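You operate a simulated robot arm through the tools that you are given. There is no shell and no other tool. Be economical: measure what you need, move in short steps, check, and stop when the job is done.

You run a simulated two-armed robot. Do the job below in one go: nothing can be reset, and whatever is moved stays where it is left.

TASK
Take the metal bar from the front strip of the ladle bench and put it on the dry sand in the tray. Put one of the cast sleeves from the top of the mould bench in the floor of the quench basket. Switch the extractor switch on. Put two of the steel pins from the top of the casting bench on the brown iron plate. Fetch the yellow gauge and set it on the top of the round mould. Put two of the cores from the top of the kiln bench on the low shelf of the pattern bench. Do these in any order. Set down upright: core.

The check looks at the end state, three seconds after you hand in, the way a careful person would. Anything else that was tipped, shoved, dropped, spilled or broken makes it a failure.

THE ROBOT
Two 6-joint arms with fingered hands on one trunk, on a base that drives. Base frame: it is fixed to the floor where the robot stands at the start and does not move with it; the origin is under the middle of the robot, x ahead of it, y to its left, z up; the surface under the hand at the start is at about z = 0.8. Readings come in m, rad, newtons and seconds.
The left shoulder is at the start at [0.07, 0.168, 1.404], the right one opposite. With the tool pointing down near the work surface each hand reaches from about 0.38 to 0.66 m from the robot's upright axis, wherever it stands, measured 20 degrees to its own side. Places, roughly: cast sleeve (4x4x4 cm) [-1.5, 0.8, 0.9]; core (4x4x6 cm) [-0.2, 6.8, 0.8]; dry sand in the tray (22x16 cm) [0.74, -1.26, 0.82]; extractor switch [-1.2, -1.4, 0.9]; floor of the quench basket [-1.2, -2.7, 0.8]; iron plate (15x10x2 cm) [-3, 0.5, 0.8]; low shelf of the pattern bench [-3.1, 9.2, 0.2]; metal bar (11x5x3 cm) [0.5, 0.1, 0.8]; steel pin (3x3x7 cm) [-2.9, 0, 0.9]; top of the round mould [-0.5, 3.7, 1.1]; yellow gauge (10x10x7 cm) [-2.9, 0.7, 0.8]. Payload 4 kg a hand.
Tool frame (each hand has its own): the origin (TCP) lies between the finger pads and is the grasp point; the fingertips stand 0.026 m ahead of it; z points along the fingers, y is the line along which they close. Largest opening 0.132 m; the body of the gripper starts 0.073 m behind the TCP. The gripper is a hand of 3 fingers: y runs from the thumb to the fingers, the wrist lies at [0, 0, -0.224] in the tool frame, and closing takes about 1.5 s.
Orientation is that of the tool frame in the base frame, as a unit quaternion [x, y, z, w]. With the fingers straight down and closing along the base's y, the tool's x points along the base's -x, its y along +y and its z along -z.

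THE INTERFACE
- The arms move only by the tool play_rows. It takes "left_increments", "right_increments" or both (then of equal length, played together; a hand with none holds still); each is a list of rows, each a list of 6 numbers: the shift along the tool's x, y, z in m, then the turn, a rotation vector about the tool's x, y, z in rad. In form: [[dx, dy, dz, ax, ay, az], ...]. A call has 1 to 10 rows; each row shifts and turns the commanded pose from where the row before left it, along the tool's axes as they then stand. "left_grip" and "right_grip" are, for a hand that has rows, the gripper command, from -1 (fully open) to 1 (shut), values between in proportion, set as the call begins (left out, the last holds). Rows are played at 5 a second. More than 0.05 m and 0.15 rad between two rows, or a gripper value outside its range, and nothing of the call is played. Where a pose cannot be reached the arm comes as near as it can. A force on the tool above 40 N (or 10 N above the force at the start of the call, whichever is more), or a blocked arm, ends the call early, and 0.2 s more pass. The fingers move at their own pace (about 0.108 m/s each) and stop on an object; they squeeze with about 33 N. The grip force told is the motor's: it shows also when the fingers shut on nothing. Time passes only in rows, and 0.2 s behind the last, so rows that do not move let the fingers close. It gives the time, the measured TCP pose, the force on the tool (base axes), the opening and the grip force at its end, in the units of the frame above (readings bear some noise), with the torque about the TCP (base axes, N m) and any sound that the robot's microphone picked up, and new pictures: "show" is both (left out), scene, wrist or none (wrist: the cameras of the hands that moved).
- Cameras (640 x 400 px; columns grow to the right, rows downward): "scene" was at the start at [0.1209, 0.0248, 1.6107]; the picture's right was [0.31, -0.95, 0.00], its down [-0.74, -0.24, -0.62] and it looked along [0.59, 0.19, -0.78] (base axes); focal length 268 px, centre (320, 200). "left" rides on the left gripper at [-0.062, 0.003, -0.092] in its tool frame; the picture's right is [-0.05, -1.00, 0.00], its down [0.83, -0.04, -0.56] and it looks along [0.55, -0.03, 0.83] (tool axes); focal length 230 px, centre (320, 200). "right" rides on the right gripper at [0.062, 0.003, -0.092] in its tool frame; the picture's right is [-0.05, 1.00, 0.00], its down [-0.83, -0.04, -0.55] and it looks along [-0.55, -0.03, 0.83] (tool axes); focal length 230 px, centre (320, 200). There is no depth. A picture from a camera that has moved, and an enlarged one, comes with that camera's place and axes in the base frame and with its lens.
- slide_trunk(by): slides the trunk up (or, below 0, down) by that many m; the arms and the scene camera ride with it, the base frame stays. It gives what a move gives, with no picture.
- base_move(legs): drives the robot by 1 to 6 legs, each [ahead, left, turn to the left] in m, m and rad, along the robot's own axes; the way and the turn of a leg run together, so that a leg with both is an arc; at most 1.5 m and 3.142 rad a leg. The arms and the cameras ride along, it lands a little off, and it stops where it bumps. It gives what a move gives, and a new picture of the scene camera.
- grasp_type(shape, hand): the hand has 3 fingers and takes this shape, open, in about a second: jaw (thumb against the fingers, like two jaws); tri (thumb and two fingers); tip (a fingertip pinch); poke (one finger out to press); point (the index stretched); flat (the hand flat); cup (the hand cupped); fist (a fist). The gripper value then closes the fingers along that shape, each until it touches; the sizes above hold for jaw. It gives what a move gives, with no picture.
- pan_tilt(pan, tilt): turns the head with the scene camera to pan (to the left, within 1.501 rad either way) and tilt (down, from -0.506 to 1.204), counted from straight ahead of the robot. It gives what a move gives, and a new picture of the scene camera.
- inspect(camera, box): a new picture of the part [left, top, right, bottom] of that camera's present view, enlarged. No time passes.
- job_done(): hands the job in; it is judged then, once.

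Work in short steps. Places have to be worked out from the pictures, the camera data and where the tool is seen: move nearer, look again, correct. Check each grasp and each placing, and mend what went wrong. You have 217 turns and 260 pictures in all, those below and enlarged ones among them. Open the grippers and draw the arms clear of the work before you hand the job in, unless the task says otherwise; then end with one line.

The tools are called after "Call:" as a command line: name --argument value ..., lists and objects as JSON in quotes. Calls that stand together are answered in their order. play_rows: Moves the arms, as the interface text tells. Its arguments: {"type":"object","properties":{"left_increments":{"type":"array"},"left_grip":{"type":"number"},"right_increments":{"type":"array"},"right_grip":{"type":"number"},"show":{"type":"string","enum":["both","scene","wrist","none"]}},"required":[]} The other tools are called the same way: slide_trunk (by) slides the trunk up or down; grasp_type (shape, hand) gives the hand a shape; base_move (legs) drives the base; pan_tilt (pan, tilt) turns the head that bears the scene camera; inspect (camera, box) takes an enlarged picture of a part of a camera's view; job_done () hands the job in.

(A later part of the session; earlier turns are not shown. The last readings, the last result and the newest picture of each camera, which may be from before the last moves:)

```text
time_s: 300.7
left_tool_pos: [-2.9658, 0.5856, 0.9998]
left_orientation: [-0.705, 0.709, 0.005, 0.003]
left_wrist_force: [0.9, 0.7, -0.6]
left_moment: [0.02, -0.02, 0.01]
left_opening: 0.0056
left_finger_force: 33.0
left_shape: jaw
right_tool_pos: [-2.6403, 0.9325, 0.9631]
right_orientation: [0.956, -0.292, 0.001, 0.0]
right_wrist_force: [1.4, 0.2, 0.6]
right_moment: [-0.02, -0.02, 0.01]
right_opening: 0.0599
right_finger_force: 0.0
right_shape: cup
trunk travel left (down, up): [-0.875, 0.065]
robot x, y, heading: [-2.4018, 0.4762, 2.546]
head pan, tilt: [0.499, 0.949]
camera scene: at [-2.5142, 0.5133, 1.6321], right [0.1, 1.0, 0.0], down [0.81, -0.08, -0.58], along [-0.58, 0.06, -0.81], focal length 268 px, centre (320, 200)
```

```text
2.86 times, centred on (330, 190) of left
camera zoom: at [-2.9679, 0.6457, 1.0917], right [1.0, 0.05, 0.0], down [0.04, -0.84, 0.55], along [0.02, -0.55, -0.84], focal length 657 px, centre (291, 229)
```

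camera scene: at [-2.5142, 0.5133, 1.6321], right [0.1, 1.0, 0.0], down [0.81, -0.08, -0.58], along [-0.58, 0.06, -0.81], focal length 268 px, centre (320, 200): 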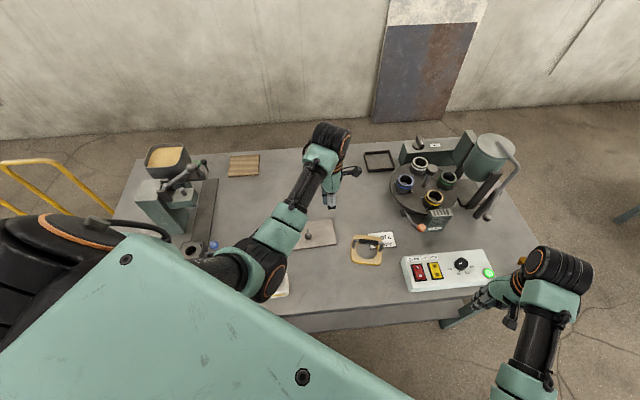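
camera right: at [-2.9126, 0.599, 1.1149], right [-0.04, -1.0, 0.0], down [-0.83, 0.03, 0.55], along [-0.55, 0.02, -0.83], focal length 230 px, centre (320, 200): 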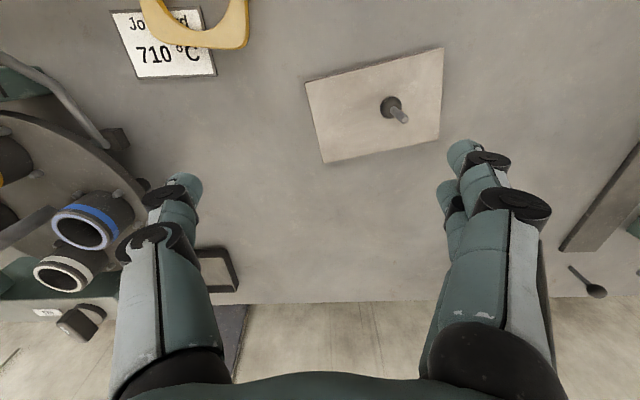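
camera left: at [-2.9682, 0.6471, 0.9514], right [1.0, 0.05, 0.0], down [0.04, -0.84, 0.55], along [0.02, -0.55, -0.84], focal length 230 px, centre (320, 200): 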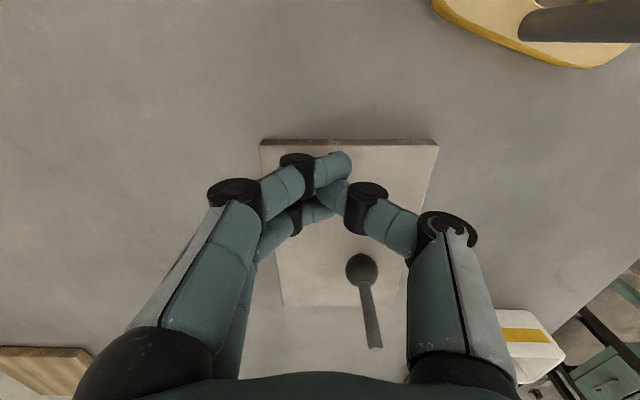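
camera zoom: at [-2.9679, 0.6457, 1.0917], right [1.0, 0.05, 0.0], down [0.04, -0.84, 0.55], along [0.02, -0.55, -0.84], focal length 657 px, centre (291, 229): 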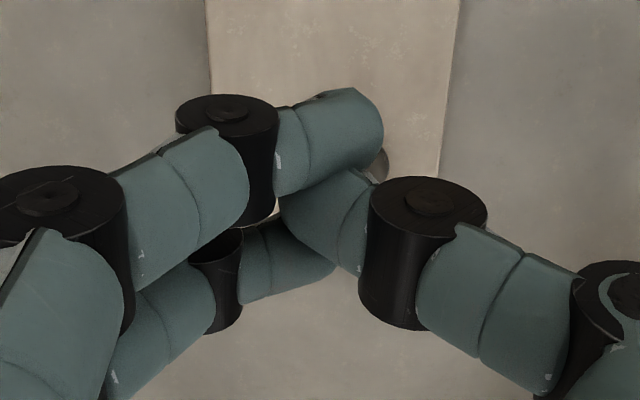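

A bit of the pin shows under the fingers, so it is still held. Go down again over the plate, farther, until contact.

Call:
play_rows --left_increments '[[0, 0, 0.025, 0, 0, 0], [0, 0, 0.025, 0, 0, 0], [0, 0, 0.025, 0, 0, 0], [0, 0, 0.025, 0, 0, 0], [0, 0, 0.025, 0, 0, 0], [0, 0, 0.016, 0, 0, 0], [0, 0, 0.003, 0, 0, 0], [0, 0, 0.003, 0, 0, 0], [0, 0, 0.003, 0, 0, 0]]' --show "none"

Call:
play_rows --left_increments '[[0, 0, 0.002, 0, 0, 0], [0, 0, 0.002, 0, 0, 0], [0, 0, 0.002, 0, 0, 0]]' --show "none"

```text
time_s: 302.7
left_tool_pos: [-2.9691, 0.5866, 0.8525]
left_orientation: [-0.705, 0.709, 0.01, 0.0]
left_wrist_force: [-5.5, -2.3, 19.8]
left_moment: [-0.03, -0.05, -0.01]
left_opening: 0.0065
left_finger_force: 33.3
left_shape: jaw
right_tool_pos: [-2.6406, 0.9321, 0.9644]
right_orientation: [0.957, -0.291, 0.0, 0.001]
right_wrist_force: [-0.2, 0.8, -0.4]
right_moment: [0.01, 0.03, -0.01]
right_opening: 0.0602
right_finger_force: 0.1
right_shape: cup
trunk travel left (down, up): [-0.875, 0.065]
robot x, y, heading: [-2.3974, 0.476, 2.54]
head pan, tilt: [0.499, 0.949]
```

```text
time_s: 303.4
left_tool_pos: [-2.969, 0.5881, 0.8523]
left_orientation: [-0.705, 0.709, 0.013, -0.001]
left_wrist_force: [6.2, -4.4, 20.9]
left_moment: [-0.1, -0.31, -0.01]
left_opening: 0.0072
left_finger_force: 33.0
left_shape: jaw
right_tool_pos: [-2.639, 0.9322, 0.964]
right_orientation: [0.957, -0.291, -0.001, 0.001]
right_wrist_force: [1.0, -0.1, -0.1]
right_moment: [-0.01, -0.01, 0.01]
right_opening: 0.0599
right_finger_force: 0.0
right_shape: cup
trunk travel left (down, up): [-0.875, 0.065]
robot x, y, heading: [-2.3989, 0.4764, 2.545]
head pan, tilt: [0.499, 0.949]
stopped in row 3 (left hand): the force on the tool passed its limit at 42 N (the readings are from after the stop); the commanded pose is now the measured one
```

Contact. Ease 2 mm and open to ~5 cm.

Call:
play_rows --left_increments '[[0, 0, -0.003, 0, 0, 0], [0, 0, 0, 0, 0, 0], [0, 0, 0, 0, 0, 0], [0, 0, 0, 0, 0, 0]]' --left_grip 0.2 --show "wrist"

```text
time_s: 304.4
left_tool_pos: [-2.9702, 0.5898, 0.8562]
left_orientation: [-0.705, 0.709, 0.017, -0.001]
left_wrist_force: [-1.8, 2.6, 34.1]
left_moment: [-0.06, 0.18, -0.06]
left_opening: 0.0438
left_finger_force: 0.1
left_shape: jaw
right_tool_pos: [-2.6379, 0.9335, 0.9638]
right_orientation: [0.957, -0.291, -0.002, 0.002]
right_wrist_force: [0.1, -0.5, 0.5]
right_moment: [0.02, 0.0, -0.02]
right_opening: 0.0598
right_finger_force: 0.0
right_shape: cup
trunk travel left (down, up): [-0.875, 0.065]
robot x, y, heading: [-2.3996, 0.4781, 2.546]
head pan, tilt: [0.499, 0.949]
camera left: at [-2.9701, 0.6495, 0.9492], right [1.0, 0.05, -0.02], down [0.05, -0.84, 0.54], along [0.01, -0.54, -0.84], focal length 230 px, centre (320, 200)
```

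left: 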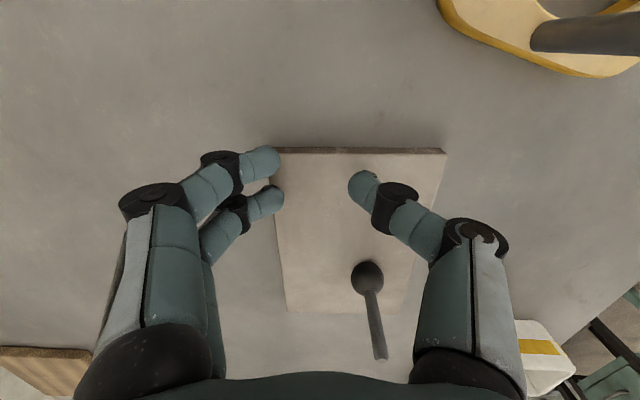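

No pin between the fingers yet an upward force of 34 N – something is under a finger. Raise gently and look.

Call:
play_rows --left_increments '[[0, 0, -0.005, 0, 0, 0], [0, 0, -0.005, 0, 0, 0], [0, 0, -0.01, 0, 0, 0], [0, 0, -0.01, 0, 0, 0], [0, 0, -0.02, 0, 0, 0], [0, 0, -0.02, 0, 0, 0]]' --show "wrist"

```text
time_s: 305.8
left_tool_pos: [-2.9679, 0.5864, 0.9208]
left_orientation: [-0.705, 0.709, 0.009, 0.0]
left_wrist_force: [0.1, -0.1, 0.3]
left_moment: [0.0, -0.01, 0.0]
left_opening: 0.0522
left_finger_force: 0.0
left_shape: jaw
right_tool_pos: [-2.6402, 0.9326, 0.9631]
right_orientation: [0.957, -0.291, 0.001, 0.001]
right_wrist_force: [-0.3, -0.3, -0.2]
right_moment: [-0.01, -0.02, -0.04]
right_opening: 0.0601
right_finger_force: 0.0
right_shape: cup
trunk travel left (down, up): [-0.875, 0.065]
robot x, y, heading: [-2.3979, 0.4748, 2.544]
head pan, tilt: [0.499, 0.949]
camera left: at [-2.9689, 0.6467, 1.0139], right [1.0, 0.05, -0.01], down [0.05, -0.84, 0.54], along [0.02, -0.54, -0.84], focal length 230 px, centre (320, 200)
```

left: 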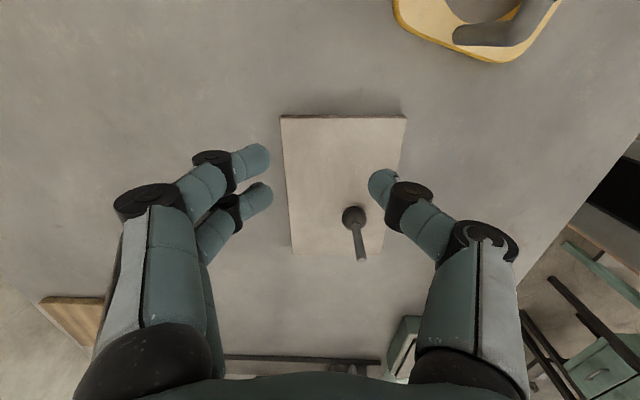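

Check the hand and surrounding bench from the scene camera.

Call:
inspect --camera "scene" --box '[250, 130, 430, 290]'

Call:
inspect --camera "left" --box '[100, 100, 540, 300]'

```text
2.50 times, centred on (340, 210) of scene
camera zoom: at [-2.5139, 0.5132, 1.6321], right [0.1, 1.0, 0.0], down [0.81, -0.08, -0.58], along [-0.58, 0.06, -0.81], focal length 670 px, centre (270, 175)
```

zoom: 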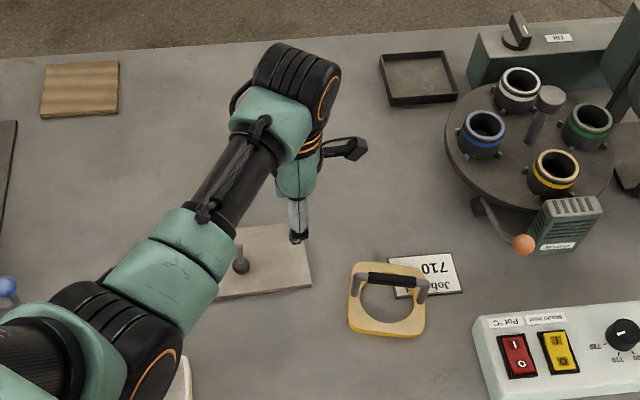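

```text
1.45 times, centred on (320, 200) of left
camera zoom: at [-2.9689, 0.6467, 1.0139], right [1.0, 0.05, -0.01], down [0.05, -0.84, 0.54], along [0.02, -0.54, -0.84], focal length 335 px, centre (320, 200)
```

zoom: 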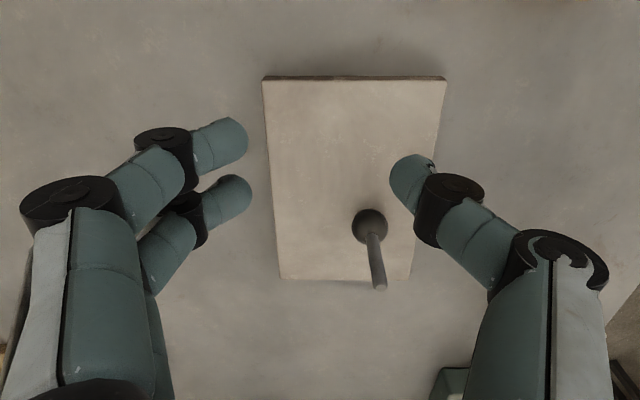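

The pin is not on the plate. I back away 0.35 m to view the whole bench and floor.

Call:
base_move --legs '[[-0.38, 0, 0]]'

Call:
inspect --camera "scene" --box '[200, 60, 520, 260]'

```text
time_s: 308.1
left_tool_pos: [-2.6628, 0.3761, 0.9209]
left_orientation: [0.708, -0.706, -0.009, -0.001]
left_wrist_force: [0.1, -0.2, 0.9]
left_moment: [0.0, -0.03, -0.01]
left_opening: 0.0522
left_finger_force: 0.2
left_shape: jaw
right_tool_pos: [-2.3371, 0.7251, 0.9619]
right_orientation: [0.958, -0.288, 0.002, 0.002]
right_wrist_force: [-0.2, 0.2, 0.0]
right_moment: [0.04, -0.03, -0.01]
right_opening: 0.0601
right_finger_force: 0.0
right_shape: cup
trunk travel left (down, up): [-0.875, 0.065]
robot x, y, heading: [-2.0896, 0.2693, 2.554]
head pan, tilt: [0.499, 0.949]
camera scene: at [-2.2087, 0.3059, 1.6319], right [0.09, 1.0, 0.0], down [0.81, -0.08, -0.58], along [-0.58, 0.05, -0.81], focal length 268 px, centre (320, 200)
```

scene: 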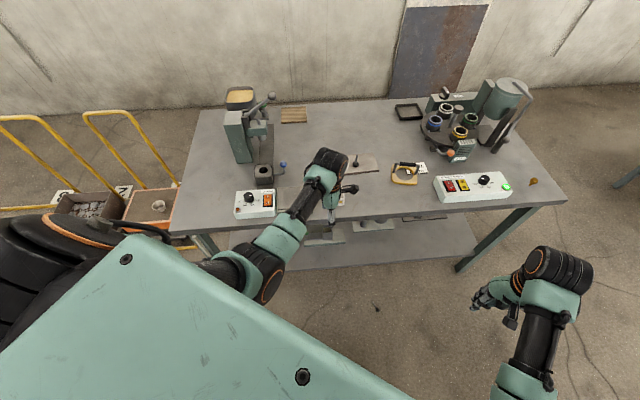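

```text
2.00 times, centred on (360, 160) of scene
camera zoom: at [-2.2087, 0.3059, 1.6319], right [0.09, 1.0, 0.0], down [0.81, -0.08, -0.58], along [-0.58, 0.05, -0.81], focal length 536 px, centre (240, 280)
```

zoom: 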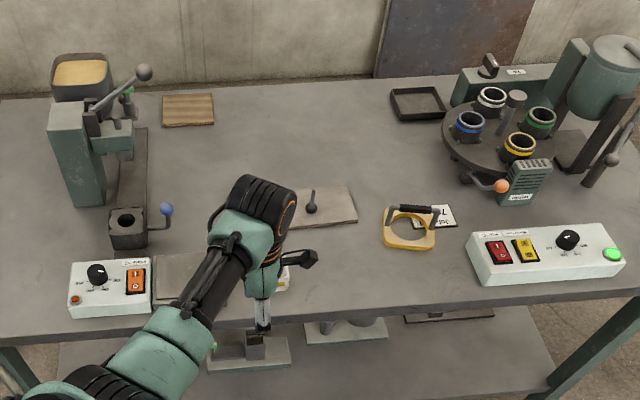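

Something small is on the floor at (377,307). Enlarge.

Call:
inspect --camera "scene" --box '[340, 280, 420, 330]'

```text
8.00 times, centred on (380, 305) of scene
camera zoom: at [-2.2087, 0.3059, 1.6319], right [0.09, 1.0, 0.0], down [0.81, -0.08, -0.58], along [-0.58, 0.05, -0.81], focal length 2143 px, centre (-160, -640)
```

zoom: 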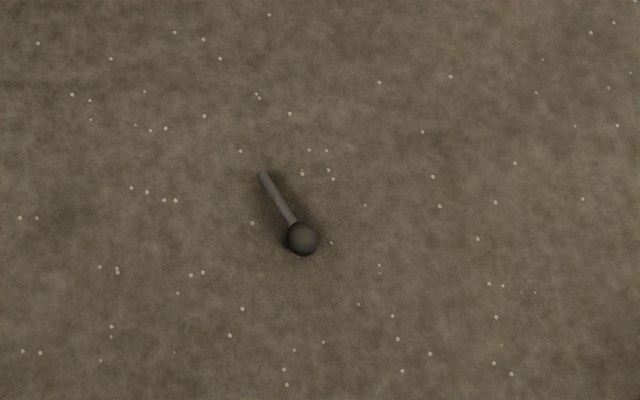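

Pin B is on the floor at about (−2.56,0.66), reachable by lowering the trunk. First retract/rotate the left hand, then shift the base alongside it.

Call:
play_rows --left_increments '[[0, -0.03, 0, 0, 0, 0], [0, -0.03, 0, 0, 0, 0.14], [0, 0, 0, 0, 0, 0.15], [0, 0, 0, 0, 0, 0.15], [0, 0, 0, 0, 0, 0.15], [0, 0, 0, 0, 0, 0.15], [0, 0, 0, 0, 0, 0.15], [0, 0, 0, 0, 0, 0.15], [0, 0, 0, 0, 0, 0.15]]' --show "none"

Call:
base_move --legs '[[0.11, -0.266, 0]]'

Call:
slide_trunk --by -0.6

Call:
inspect --camera "left" --box '[0, 0, 640, 400]'

```text
time_s: 310.1
left_tool_pos: [-2.602, 0.3753, 0.9213]
left_orientation: [-0.19, 0.982, 0.009, -0.005]
left_wrist_force: [0.1, -0.2, 0.4]
left_moment: [0.0, -0.01, 0.01]
left_opening: 0.0522
left_finger_force: 0.1
left_shape: jaw
right_tool_pos: [-2.3375, 0.7231, 0.9633]
right_orientation: [0.958, -0.288, 0.0, 0.0]
right_wrist_force: [-0.4, 0.3, -0.5]
right_moment: [0.0, -0.03, 0.0]
right_opening: 0.0598
right_finger_force: 0.1
right_shape: cup
trunk travel left (down, up): [-0.875, 0.065]
robot x, y, heading: [-2.0884, 0.268, 2.553]
head pan, tilt: [0.499, 0.949]
```

```text
time_s: 312.1
left_tool_pos: [-2.5464, 0.6552, 0.9211]
left_orientation: [-0.189, 0.982, 0.009, -0.006]
left_wrist_force: [0.0, -0.6, 1.1]
left_moment: [-0.02, -0.01, 0.01]
left_opening: 0.0522
left_finger_force: 0.0
left_shape: jaw
right_tool_pos: [-2.2809, 1.0031, 0.9627]
right_orientation: [0.957, -0.288, 0.001, 0.0]
right_wrist_force: [0.3, -1.3, 0.9]
right_moment: [-0.01, 0.01, 0.0]
right_opening: 0.0602
right_finger_force: 0.1
right_shape: cup
trunk travel left (down, up): [-0.875, 0.065]
robot x, y, heading: [-2.0366, 0.554, 2.553]
head pan, tilt: [0.499, 0.949]
camera scene: at [-2.1524, 0.5835, 1.6321], right [0.09, 1.0, 0.0], down [0.81, -0.08, -0.58], along [-0.58, 0.06, -0.81], focal length 268 px, centre (320, 200)
```

scene: 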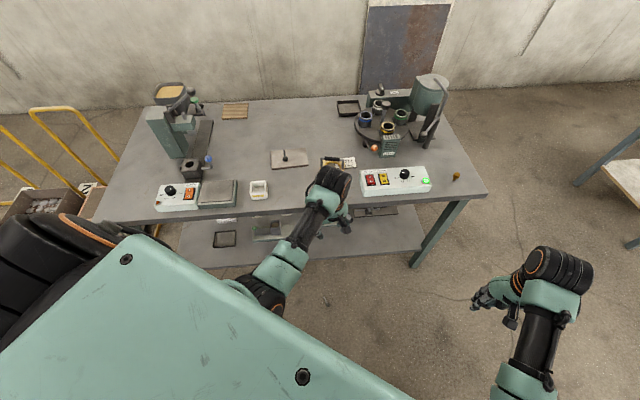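

```text
refused: -0.6 is not a number from -0.4 to 0.4
```

```text
1.00 times, centred on (320, 200) of left (not enlarged: the box is as wide or as high as the picture)
camera zoom: at [-2.489, 0.6799, 1.0121], right [0.42, -0.91, -0.02], down [-0.75, -0.36, 0.56], along [-0.52, -0.22, -0.83], focal length 230 px, centre (320, 200)
```

zoom: 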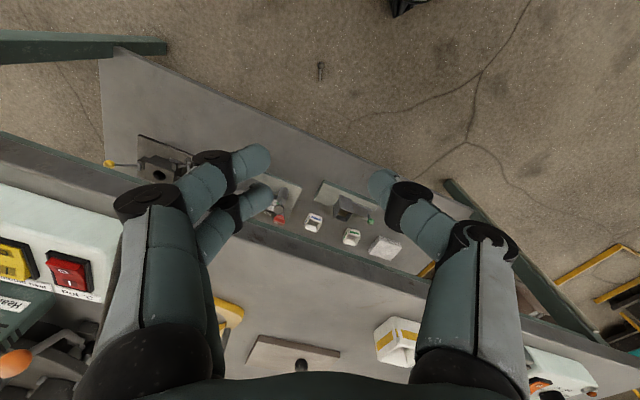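

Lower the trunk in two steps (0.4 + 0.32).

Call:
slide_trunk --by -0.4

Call:
slide_trunk --by -0.32

Call:
inspect --camera "left" --box '[0, 0, 640, 400]'

```text
time_s: 316.0
left_tool_pos: [-2.5464, 0.6562, 0.5211]
left_orientation: [-0.189, 0.982, 0.008, -0.006]
left_wrist_force: [-0.9, -0.3, 0.2]
left_moment: [-0.02, 0.0, 0.03]
left_opening: 0.0524
left_finger_force: 0.2
left_shape: jaw
right_tool_pos: [-2.2817, 1.0054, 0.563]
right_orientation: [0.958, -0.288, 0.001, 0.001]
right_wrist_force: [-0.4, 0.8, 0.2]
right_moment: [-0.03, 0.02, 0.0]
right_opening: 0.0599
right_finger_force: 0.0
right_shape: cup
trunk travel left (down, up): [-0.475, 0.465]
robot x, y, heading: [-2.0373, 0.5511, 2.547]
head pan, tilt: [0.499, 0.949]
```

```text
time_s: 319.1
left_tool_pos: [-2.5476, 0.6561, 0.2008]
left_orientation: [-0.189, 0.982, 0.009, -0.005]
left_wrist_force: [-0.4, 0.3, -0.1]
left_moment: [0.0, 0.0, 0.01]
left_opening: 0.0524
left_finger_force: 0.0
left_shape: jaw
right_tool_pos: [-2.2811, 1.0042, 0.2426]
right_orientation: [0.957, -0.288, -0.001, 0.001]
right_wrist_force: [-0.1, -0.3, 0.9]
right_moment: [0.04, -0.01, 0.01]
right_opening: 0.0598
right_finger_force: 0.1
right_shape: cup
trunk travel left (down, up): [-0.155, 0.785]
robot x, y, heading: [-2.0392, 0.5491, 2.547]
head pan, tilt: [0.499, 0.949]
```

```text
1.00 times, centred on (320, 200) of left (not enlarged: the box is as wide or as high as the picture)
camera zoom: at [-2.4887, 0.6812, 0.2921], right [0.42, -0.91, -0.02], down [-0.75, -0.36, 0.56], along [-0.52, -0.22, -0.83], focal length 230 px, centre (320, 200)
```

zoom: 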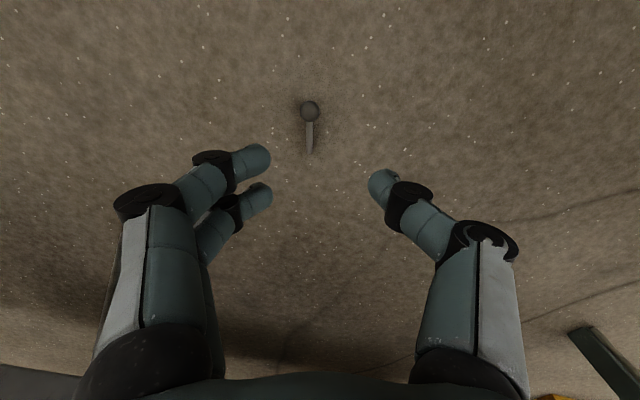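

Stem is aligned with the fingers' axis. Align over it and descend to z≈0.06.

Call:
play_rows --left_increments '[[0.014, 0.008, 0.02, 0, 0, 0], [0.014, 0.007, 0.02, 0, 0, 0], [0, 0, 0.02, 0, 0, 0], [0, 0, 0.02, 0, 0, 0], [0, 0, 0.02, 0, 0, 0], [0, 0, 0.02, 0, 0, 0], [0, 0, 0.02, 0, 0, 0], [0, 0, 0, 0, 0, 0]]' --left_grip 0.2 --show "wrist"

```text
time_s: 320.9
left_tool_pos: [-2.5804, 0.6626, 0.0622]
left_orientation: [-0.19, 0.982, 0.008, -0.005]
left_wrist_force: [-1.0, -1.0, -0.4]
left_moment: [-0.01, 0.01, 0.05]
left_opening: 0.0525
left_finger_force: 0.1
left_shape: jaw
right_tool_pos: [-2.2809, 1.0047, 0.242]
right_orientation: [0.958, -0.288, 0.001, 0.001]
right_wrist_force: [-0.1, 0.1, -0.3]
right_moment: [-0.01, 0.01, -0.01]
right_opening: 0.06
right_finger_force: 0.0
right_shape: cup
trunk travel left (down, up): [-0.155, 0.785]
robot x, y, heading: [-2.0364, 0.5495, 2.556]
head pan, tilt: [0.499, 0.949]
camera left: at [-2.5217, 0.6875, 0.1532], right [0.42, -0.91, -0.02], down [-0.75, -0.36, 0.56], along [-0.52, -0.22, -0.83], focal length 230 px, centre (320, 200)
```

left: 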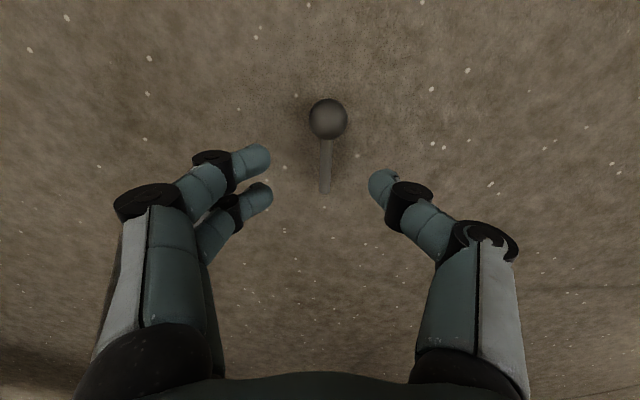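

Descend the last 3 cm carefully.

Call:
play_rows --left_increments '[[0, 0, 0.01, 0, 0, 0], [0, 0, 0.008, 0, 0, 0], [0, 0, 0.005, 0, 0, 0], [0, 0, 0.004, 0, 0, 0], [0, 0, 0.002, 0, 0, 0]]' --show "wrist"

```text
time_s: 322.1
left_tool_pos: [-2.5797, 0.6627, 0.0329]
left_orientation: [-0.19, 0.982, 0.009, -0.006]
left_wrist_force: [-0.4, -0.5, -0.5]
left_moment: [0.03, -0.01, -0.02]
left_opening: 0.0523
left_finger_force: 0.0
left_shape: jaw
right_tool_pos: [-2.2801, 1.0046, 0.2426]
right_orientation: [0.958, -0.288, 0.001, 0.002]
right_wrist_force: [0.0, 0.5, -0.8]
right_moment: [-0.02, -0.01, 0.03]
right_opening: 0.0598
right_finger_force: 0.1
right_shape: cup
trunk travel left (down, up): [-0.155, 0.785]
robot x, y, heading: [-2.0376, 0.5509, 2.552]
head pan, tilt: [0.499, 0.949]
camera left: at [-2.5223, 0.687, 0.1233], right [0.42, -0.91, -0.02], down [-0.75, -0.36, 0.56], along [-0.52, -0.22, -0.83], focal length 230 px, centre (320, 200)
```

left: 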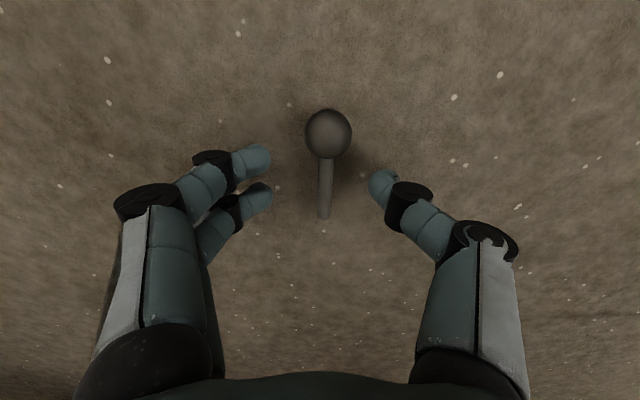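

Lower 6 mm more and close while following down slightly.

Call:
play_rows --left_increments '[[0, 0, 0.006, 0, 0, 0], [0, 0, 0.002, 0, 0, 0], [0, 0, 0.004, 0, 0, 0], [0, 0, 0, 0, 0, 0], [0, 0, 0, 0, 0, 0]]' --left_grip 1 --show "wrist"

```text
time_s: 323.0
left_tool_pos: [-2.579, 0.659, 0.025]
left_orientation: [-0.19, 0.982, 0.007, -0.005]
left_wrist_force: [10.2, -8.0, 29.6]
left_moment: [-0.5, -0.41, 0.02]
left_opening: 0.0123
left_finger_force: 33.0
left_shape: jaw
right_tool_pos: [-2.2806, 1.0044, 0.2449]
right_orientation: [0.958, -0.288, 0.0, 0.001]
right_wrist_force: [-0.8, -0.2, -0.3]
right_moment: [0.0, -0.02, -0.01]
right_opening: 0.06
right_finger_force: 0.1
right_shape: cup
trunk travel left (down, up): [-0.155, 0.785]
robot x, y, heading: [-2.0337, 0.5435, 2.55]
head pan, tilt: [0.499, 0.949]
stopped in row 4 (left hand): the force on the tool passed its limit at 41 N (the readings are from after the stop); the commanded pose is now the measured one
camera left: at [-2.5217, 0.6849, 0.1154], right [0.42, -0.91, -0.02], down [-0.75, -0.36, 0.56], along [-0.51, -0.22, -0.83], focal length 230 px, centre (320, 200)
```

left: 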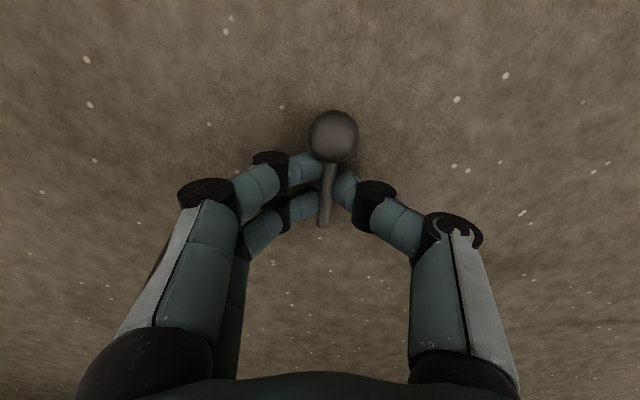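

Stem gripped. Lift a few cm and check.

Call:
play_rows --left_increments '[[0, 0, -0.005, 0, 0, 0], [0, 0, -0.01, 0, 0, 0], [0, 0, -0.015, 0, 0, 0], [0, 0, -0.02, 0, 0, 0], [0, 0, -0.02, 0, 0, 0], [0, 0, 0, 0, 0, 0]]' --show "wrist"

```text
time_s: 324.4
left_tool_pos: [-2.5794, 0.6614, 0.0912]
left_orientation: [-0.19, 0.982, 0.008, -0.004]
left_wrist_force: [-0.1, -0.2, -1.3]
left_moment: [-0.01, 0.02, -0.01]
left_opening: 0.0105
left_finger_force: 33.2
left_shape: jaw
right_tool_pos: [-2.2806, 1.0044, 0.2431]
right_orientation: [0.957, -0.289, 0.001, 0.001]
right_wrist_force: [-0.6, -0.7, -0.4]
right_moment: [-0.02, -0.02, -0.01]
right_opening: 0.0599
right_finger_force: 0.0
right_shape: cup
trunk travel left (down, up): [-0.155, 0.785]
robot x, y, heading: [-2.0387, 0.5512, 2.547]
head pan, tilt: [0.499, 0.949]
camera left: at [-2.5207, 0.6855, 0.1826], right [0.42, -0.91, -0.02], down [-0.75, -0.36, 0.56], along [-0.51, -0.22, -0.83], focal length 230 px, centre (320, 200)
```

left: 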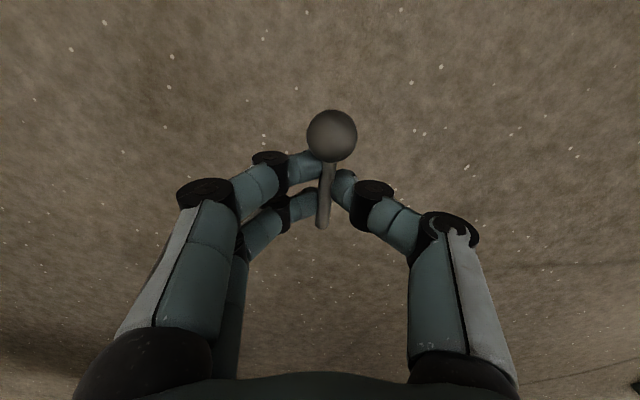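

Pin firmly held across the fingers. Raise the trunk back up, then the arm, and return to the plate.

Call:
slide_trunk --by 0.4

Call:
slide_trunk --by 0.38

Call:
play_rows --left_increments '[[0, 0, -0.02, 0, 0, 0], [0, 0, -0.02, 0, 0, 0], [0, 0, -0.02, 0, 0, 0], [0, 0, -0.02, 0, 0, 0], [0, 0, -0.02, 0, 0, 0]]' --show "none"

Call:
base_move --legs '[[0.262, 0.268, 0]]'

Call:
inspect --camera "left" --box '[0, 0, 640, 400]'

```text
time_s: 328.3
left_tool_pos: [-2.5799, 0.661, 0.4918]
left_orientation: [-0.19, 0.982, 0.008, -0.004]
left_wrist_force: [-0.3, -0.9, 0.3]
left_moment: [0.03, -0.02, -0.04]
left_opening: 0.0106
left_finger_force: 32.6
left_shape: jaw
right_tool_pos: [-2.2817, 1.0044, 0.6433]
right_orientation: [0.958, -0.288, 0.001, 0.0]
right_wrist_force: [-0.7, 0.2, -0.8]
right_moment: [0.0, -0.02, 0.0]
right_opening: 0.0599
right_finger_force: 0.1
right_shape: cup
trunk travel left (down, up): [-0.555, 0.385]
robot x, y, heading: [-2.0379, 0.5522, 2.55]
head pan, tilt: [0.499, 0.949]
```

```text
time_s: 331.9
left_tool_pos: [-2.5791, 0.6606, 0.8706]
left_orientation: [-0.19, 0.982, 0.008, -0.005]
left_wrist_force: [-0.4, 0.1, -0.1]
left_moment: [0.0, -0.01, -0.02]
left_opening: 0.0105
left_finger_force: 32.9
left_shape: jaw
right_tool_pos: [-2.2819, 1.0041, 1.0231]
right_orientation: [0.957, -0.288, 0.001, 0.001]
right_wrist_force: [0.4, -0.4, -0.5]
right_moment: [-0.01, 0.04, -0.01]
right_opening: 0.0599
right_finger_force: 0.1
right_shape: cup
trunk travel left (down, up): [-0.935, 0.005]
robot x, y, heading: [-2.0379, 0.5516, 2.551]
head pan, tilt: [0.499, 0.949]
```

```text
time_s: 333.1
left_tool_pos: [-2.5772, 0.6587, 0.9714]
left_orientation: [-0.19, 0.982, 0.007, -0.005]
left_wrist_force: [-0.2, 0.6, 0.5]
left_moment: [-0.01, -0.03, 0.0]
left_opening: 0.0097
left_finger_force: 33.0
left_shape: jaw
right_tool_pos: [-2.2798, 1.004, 1.024]
right_orientation: [0.957, -0.289, 0.001, 0.0]
right_wrist_force: [0.3, -0.5, 0.5]
right_moment: [0.0, -0.01, 0.02]
right_opening: 0.0604
right_finger_force: 0.0
right_shape: cup
trunk travel left (down, up): [-0.935, 0.005]
robot x, y, heading: [-2.0351, 0.5502, 2.55]
head pan, tilt: [0.499, 0.949]
```

```text
time_s: 335.5
left_tool_pos: [-2.937, 0.59, 0.9711]
left_orientation: [-0.185, 0.983, 0.008, -0.005]
left_wrist_force: [0.3, -0.4, 0.8]
left_moment: [-0.04, -0.02, -0.02]
left_opening: 0.0059
left_finger_force: 33.2
left_shape: jaw
right_tool_pos: [-2.6361, 0.9324, 1.0236]
right_orientation: [0.956, -0.292, 0.001, 0.003]
right_wrist_force: [0.2, 0.6, 0.4]
right_moment: [-0.01, 0.02, 0.0]
right_opening: 0.0598
right_finger_force: 0.1
right_shape: cup
trunk travel left (down, up): [-0.935, 0.005]
robot x, y, heading: [-2.3984, 0.4732, 2.538]
head pan, tilt: [0.499, 0.949]
camera scene: at [-2.5094, 0.5122, 1.6923], right [0.1, 0.99, 0.0], down [0.81, -0.08, -0.58], along [-0.58, 0.06, -0.81], focal length 268 px, centre (320, 200)
```

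scene: 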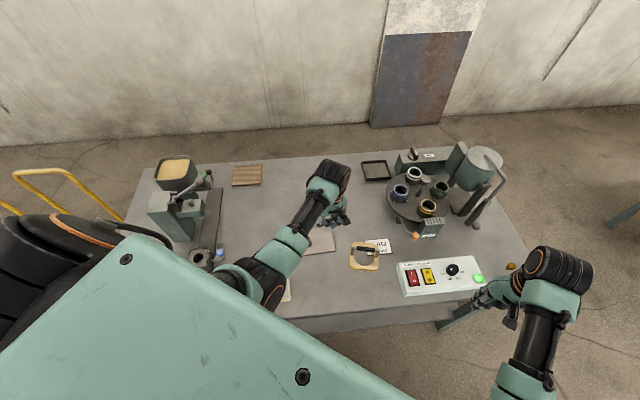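

```text
1.00 times, centred on (320, 200) of left (not enlarged: the box is as wide or as high as the picture)
camera zoom: at [-2.8776, 0.6141, 1.0623], right [0.41, -0.91, -0.02], down [-0.75, -0.35, 0.56], along [-0.52, -0.22, -0.83], focal length 230 px, centre (320, 200)
```

zoom: 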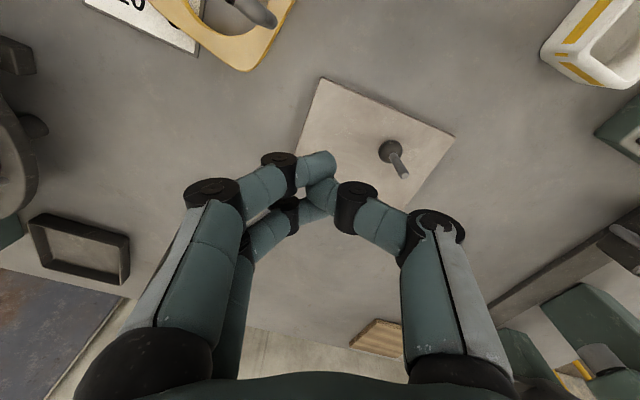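

The pin slipped to hanging by its stem end again (opening 6 mm). I move over the plate's north half and descend smoothly to just above contact.

Call:
play_rows --left_increments '[[0.01, 0, 0, 0, 0, 0], [0.01, 0, 0, 0, 0, 0], [0.009, 0, 0.005, 0, 0, 0], [0, 0, 0.015, 0, 0, 0], [0, 0, 0.015, 0, 0, 0], [0, 0, 0.015, 0, 0, 0], [0, 0, 0.015, 0, 0, 0], [0, 0, 0.015, 0, 0, 0], [0, 0, 0.015, 0, 0, 0], [0, 0, 0.006, 0, 0, 0]]' --show "wrist"

```text
time_s: 337.7
left_tool_pos: [-2.9654, 0.5803, 0.869]
left_orientation: [-0.185, 0.983, 0.008, -0.006]
left_wrist_force: [-0.6, 0.8, 0.0]
left_moment: [-0.01, -0.02, 0.0]
left_opening: 0.006
left_finger_force: 33.3
left_shape: jaw
right_tool_pos: [-2.6368, 0.9311, 1.0229]
right_orientation: [0.956, -0.293, 0.0, 0.001]
right_wrist_force: [0.8, -0.3, -0.6]
right_moment: [-0.02, 0.01, -0.01]
right_opening: 0.06
right_finger_force: 0.1
right_shape: cup
trunk travel left (down, up): [-0.935, 0.005]
robot x, y, heading: [-2.3987, 0.4733, 2.538]
head pan, tilt: [0.499, 0.949]
camera left: at [-2.9075, 0.6042, 0.9607], right [0.41, -0.91, -0.02], down [-0.75, -0.35, 0.56], along [-0.52, -0.22, -0.83], focal length 230 px, centre (320, 200)
```

left: 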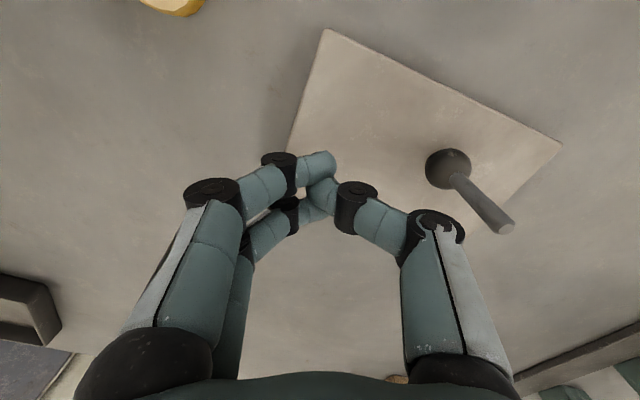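

Shift 1.5 cm south for margin, then creep down to light contact.

Call:
play_rows --left_increments '[[0.005, -0.014, 0, 0, 0, 0], [0, 0, 0.003, 0, 0, 0], [0, 0, 0.003, 0, 0, 0], [0, 0, 0.002, 0, 0, 0], [0, 0, 0.002, 0, 0, 0]]' --show "none"

```text
time_s: 338.9
left_tool_pos: [-2.9655, 0.5653, 0.8598]
left_orientation: [-0.185, 0.983, 0.008, -0.004]
left_wrist_force: [-0.2, -0.4, 0.2]
left_moment: [-0.01, 0.01, 0.02]
left_opening: 0.0064
left_finger_force: 33.4
left_shape: jaw
right_tool_pos: [-2.6381, 0.9311, 1.0226]
right_orientation: [0.956, -0.292, 0.001, 0.001]
right_wrist_force: [0.4, -0.4, 0.9]
right_moment: [-0.02, 0.02, -0.07]
right_opening: 0.0599
right_finger_force: 0.0
right_shape: cup
trunk travel left (down, up): [-0.935, 0.005]
robot x, y, heading: [-2.3979, 0.474, 2.538]
head pan, tilt: [0.499, 0.949]
```

Call:
play_rows --left_increments '[[0, 0, 0.002, 0, 0, 0], [0, 0, 0.001, 0, 0, 0], [0, 0, 0, 0, 0, 0]]' --show "none"

```text
time_s: 339.7
left_tool_pos: [-2.9653, 0.5658, 0.8558]
left_orientation: [-0.184, 0.983, 0.008, -0.006]
left_wrist_force: [-0.4, -0.9, 0.8]
left_moment: [-0.01, 0.01, -0.02]
left_opening: 0.0061
left_finger_force: 32.7
left_shape: jaw
right_tool_pos: [-2.6372, 0.9316, 1.023]
right_orientation: [0.956, -0.293, 0.0, 0.001]
right_wrist_force: [0.7, -0.8, 0.0]
right_moment: [0.0, 0.01, 0.0]
right_opening: 0.0598
right_finger_force: 0.0
right_shape: cup
trunk travel left (down, up): [-0.935, 0.005]
robot x, y, heading: [-2.3942, 0.4772, 2.537]
head pan, tilt: [0.499, 0.949]
```

A touch lower, 1 mm at a time.

Call:
play_rows --left_increments '[[0, 0, 0.001, 0, 0, 0], [0, 0, 0.001, 0, 0, 0], [0, 0, 0, 0, 0, 0]]' --show "none"

```text
time_s: 340.5
left_tool_pos: [-2.9659, 0.5658, 0.8543]
left_orientation: [-0.185, 0.983, 0.008, -0.004]
left_wrist_force: [-0.6, 0.0, -0.5]
left_moment: [0.01, 0.02, -0.03]
left_opening: 0.0062
left_finger_force: 34.0
left_shape: jaw
right_tool_pos: [-2.6371, 0.9307, 1.0231]
right_orientation: [0.957, -0.292, 0.0, 0.002]
right_wrist_force: [0.7, 0.0, -0.1]
right_moment: [0.0, -0.02, 0.0]
right_opening: 0.0598
right_finger_force: 0.1
right_shape: cup
trunk travel left (down, up): [-0.935, 0.005]
robot x, y, heading: [-2.3988, 0.4732, 2.541]
head pan, tilt: [0.499, 0.949]
```

Call:
play_rows --left_increments '[[0, 0, 0.0015, 0, 0, 0], [0, 0, 0.0015, 0, 0, 0], [0, 0, 0, 0, 0, 0]]' --show "wrist"

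```text
time_s: 341.3
left_tool_pos: [-2.9657, 0.5667, 0.8537]
left_orientation: [-0.185, 0.983, 0.009, -0.007]
left_wrist_force: [-1.4, -0.4, 10.0]
left_moment: [-0.01, -0.02, 0.03]
left_opening: 0.0063
left_finger_force: 33.0
left_shape: jaw
right_tool_pos: [-2.6367, 0.9329, 1.0228]
right_orientation: [0.956, -0.293, 0.0, 0.001]
right_wrist_force: [0.0, -0.2, 0.5]
right_moment: [-0.01, -0.02, 0.0]
right_opening: 0.06
right_finger_force: 0.0
right_shape: cup
trunk travel left (down, up): [-0.935, 0.005]
robot x, y, heading: [-2.3961, 0.4751, 2.541]
head pan, tilt: [0.499, 0.949]
camera left: at [-2.907, 0.5905, 0.944], right [0.41, -0.91, -0.02], down [-0.75, -0.35, 0.56], along [-0.52, -0.22, -0.83], focal length 230 px, centre (320, 200)
```

left: 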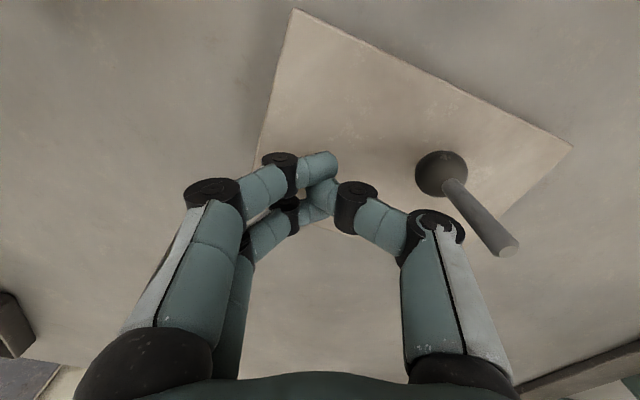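

Light contact reached. Ease 1 mm and open slowly.

Call:
play_rows --left_increments '[[0, 0, -0.0015, 0, 0, 0], [0, 0, 0, 0, 0, 0]]' --show "none"

Call:
play_rows --left_increments '[[0, 0, 0, 0, 0, 0], [0, 0, 0, 0, 0, 0]]' --left_grip 0.75 --show "wrist"

```text
time_s: 341.9
left_tool_pos: [-2.9661, 0.5657, 0.8528]
left_orientation: [-0.185, 0.983, 0.008, -0.005]
left_wrist_force: [-2.2, 1.4, 6.9]
left_moment: [-0.02, 0.05, 0.01]
left_opening: 0.0067
left_finger_force: 32.9
left_shape: jaw
right_tool_pos: [-2.6364, 0.9311, 1.0236]
right_orientation: [0.957, -0.291, 0.001, 0.001]
right_wrist_force: [0.1, 0.2, -0.8]
right_moment: [-0.01, -0.01, 0.04]
right_opening: 0.0599
right_finger_force: 0.0
right_shape: cup
trunk travel left (down, up): [-0.935, 0.005]
robot x, y, heading: [-2.3962, 0.4738, 2.54]
head pan, tilt: [0.499, 0.949]
```

```text
time_s: 342.5
left_tool_pos: [-2.9641, 0.5662, 0.8558]
left_orientation: [-0.184, 0.983, 0.009, -0.007]
left_wrist_force: [0.4, -2.6, 24.6]
left_moment: [-0.05, -0.1, 0.0]
left_opening: 0.0152
left_finger_force: 0.1
left_shape: jaw
right_tool_pos: [-2.6343, 0.9315, 1.0239]
right_orientation: [0.956, -0.292, -0.001, 0.002]
right_wrist_force: [0.3, -0.5, -0.5]
right_moment: [-0.01, 0.02, 0.02]
right_opening: 0.0602
right_finger_force: 0.0
right_shape: cup
trunk travel left (down, up): [-0.935, 0.005]
robot x, y, heading: [-2.3959, 0.4725, 2.541]
head pan, tilt: [0.499, 0.949]
camera left: at [-2.9059, 0.5905, 0.9466], right [0.41, -0.91, -0.02], down [-0.75, -0.35, 0.56], along [-0.52, -0.22, -0.83], focal length 230 px, centre (320, 200)
```

left: 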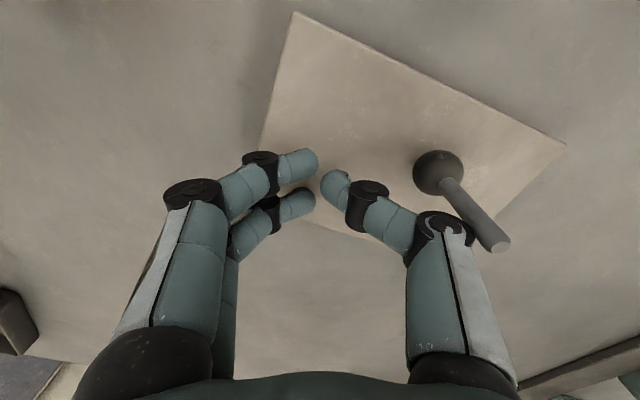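

Opening extends the fingertips onto the head. Raise now with this small opening, so the fingers slide up off the stem.

Call:
play_rows --left_increments '[[0, 0, -0.004, 0, 0, 0], [0, 0, -0.006, 0, 0, 0], [0, 0, -0.006, 0, 0, 0], [0, 0, 0, 0, 0, 0]]' --left_grip 0.65 --show "wrist"

```text
time_s: 343.5
left_tool_pos: [-2.9646, 0.5636, 0.8678]
left_orientation: [-0.185, 0.983, 0.006, -0.004]
left_wrist_force: [-0.4, 0.9, -0.6]
left_moment: [-0.01, 0.01, -0.01]
left_opening: 0.0229
left_finger_force: 0.1
left_shape: jaw
right_tool_pos: [-2.6378, 0.9315, 1.0234]
right_orientation: [0.956, -0.293, 0.002, 0.001]
right_wrist_force: [-0.2, -0.2, -0.4]
right_moment: [-0.01, -0.01, -0.02]
right_opening: 0.0601
right_finger_force: 0.0
right_shape: cup
trunk travel left (down, up): [-0.935, 0.005]
robot x, y, heading: [-2.3971, 0.4757, 2.537]
head pan, tilt: [0.499, 0.949]
camera left: at [-2.9064, 0.5888, 0.9598], right [0.41, -0.91, -0.02], down [-0.75, -0.35, 0.56], along [-0.51, -0.22, -0.83], focal length 230 px, centre (320, 200)
```

left: 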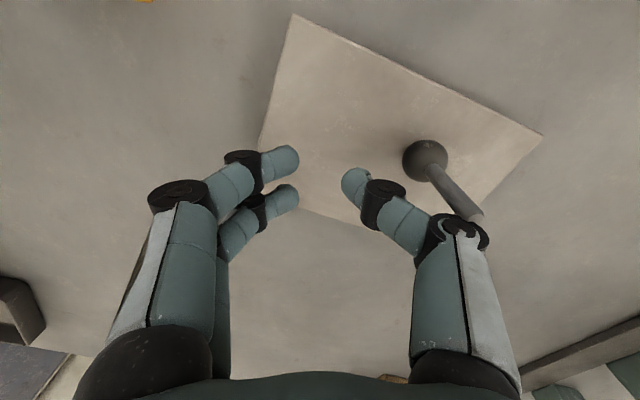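

I don't see the pin between the fingers. Raise and check all around again.

Call:
play_rows --left_increments '[[0, 0, -0.02, 0, 0, 0], [0, 0, -0.02, 0, 0, 0], [0, 0, -0.02, 0, 0, 0], [0, 0, -0.02, 0, 0, 0], [0, 0, -0.02, 0, 0, 0]]' --show "wrist"

Call:
inspect --camera "scene" --box '[250, 150, 450, 300]'

```text
time_s: 344.7
left_tool_pos: [-2.9629, 0.5649, 0.9678]
left_orientation: [-0.185, 0.983, 0.008, -0.005]
left_wrist_force: [0.0, -0.6, -0.1]
left_moment: [-0.01, -0.02, -0.02]
left_opening: 0.0228
left_finger_force: 0.1
left_shape: jaw
right_tool_pos: [-2.6375, 0.9316, 1.0234]
right_orientation: [0.956, -0.293, 0.001, 0.002]
right_wrist_force: [0.0, 0.6, -0.2]
right_moment: [-0.01, -0.03, -0.02]
right_opening: 0.0602
right_finger_force: 0.0
right_shape: cup
trunk travel left (down, up): [-0.935, 0.005]
robot x, y, heading: [-2.3953, 0.4764, 2.54]
head pan, tilt: [0.499, 0.949]
camera left: at [-2.9052, 0.5889, 1.0593], right [0.41, -0.91, -0.02], down [-0.75, -0.35, 0.56], along [-0.52, -0.22, -0.83], focal length 230 px, centre (320, 200)
```

left: 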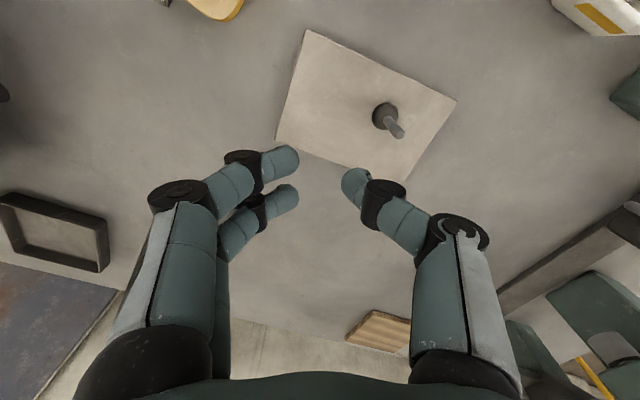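

```text
2.67 times, centred on (350, 225) of scene
camera zoom: at [-2.5118, 0.5115, 1.6921], right [0.1, 0.99, 0.0], down [0.81, -0.08, -0.58], along [-0.58, 0.06, -0.81], focal length 714 px, centre (240, 133)
```

zoom: 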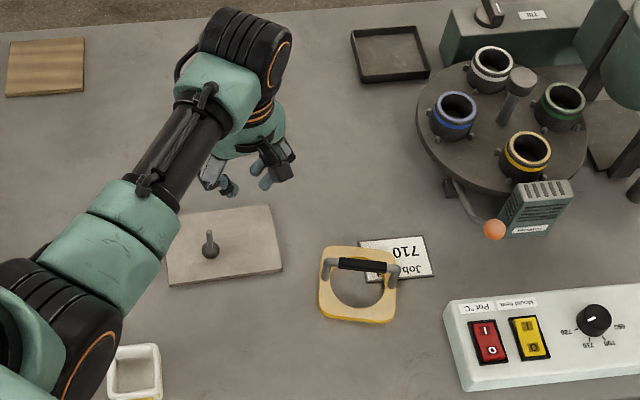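

The pin shot away again as the fingertips extended. Back off to look at the floor.

Call:
base_move --legs '[[-0.38, 0, 0]]'

Call:
inspect --camera "scene" --box '[220, 180, 540, 380]'

```text
time_s: 347.1
left_tool_pos: [-2.6485, 0.3464, 0.9673]
left_orientation: [-0.186, 0.982, 0.007, -0.003]
left_wrist_force: [-0.5, -0.8, 0.2]
left_moment: [0.01, 0.0, -0.01]
left_opening: 0.0225
left_finger_force: 0.1
left_shape: jaw
right_tool_pos: [-2.3233, 0.7148, 1.0229]
right_orientation: [0.957, -0.29, 0.001, 0.002]
right_wrist_force: [-0.8, 0.2, 0.4]
right_moment: [-0.03, 0.02, 0.03]
right_opening: 0.0601
right_finger_force: 0.0
right_shape: cup
trunk travel left (down, up): [-0.935, 0.005]
robot x, y, heading: [-2.0771, 0.2594, 2.544]
head pan, tilt: [0.499, 0.949]
camera scene: at [-2.1971, 0.2955, 1.6919], right [0.1, 1.0, 0.0], down [0.81, -0.08, -0.58], along [-0.58, 0.06, -0.81], focal length 268 px, centre (320, 200)
```

scene: 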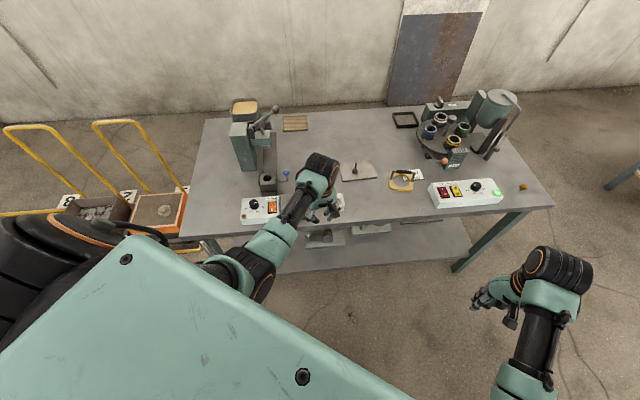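

```text
2.00 times, centred on (380, 280) of scene
camera zoom: at [-2.1971, 0.2955, 1.6919], right [0.1, 1.0, 0.0], down [0.81, -0.08, -0.58], along [-0.58, 0.06, -0.81], focal length 536 px, centre (200, 40)
```

zoom: 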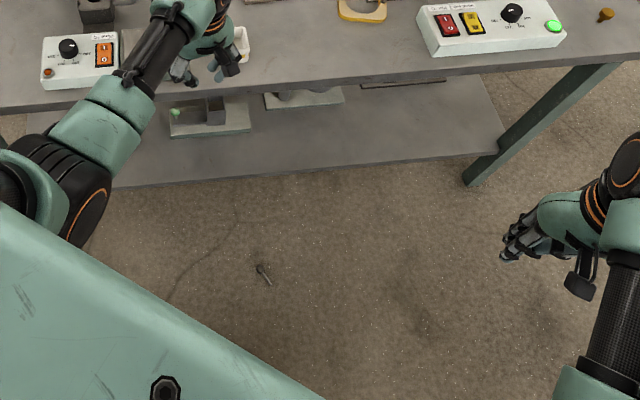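

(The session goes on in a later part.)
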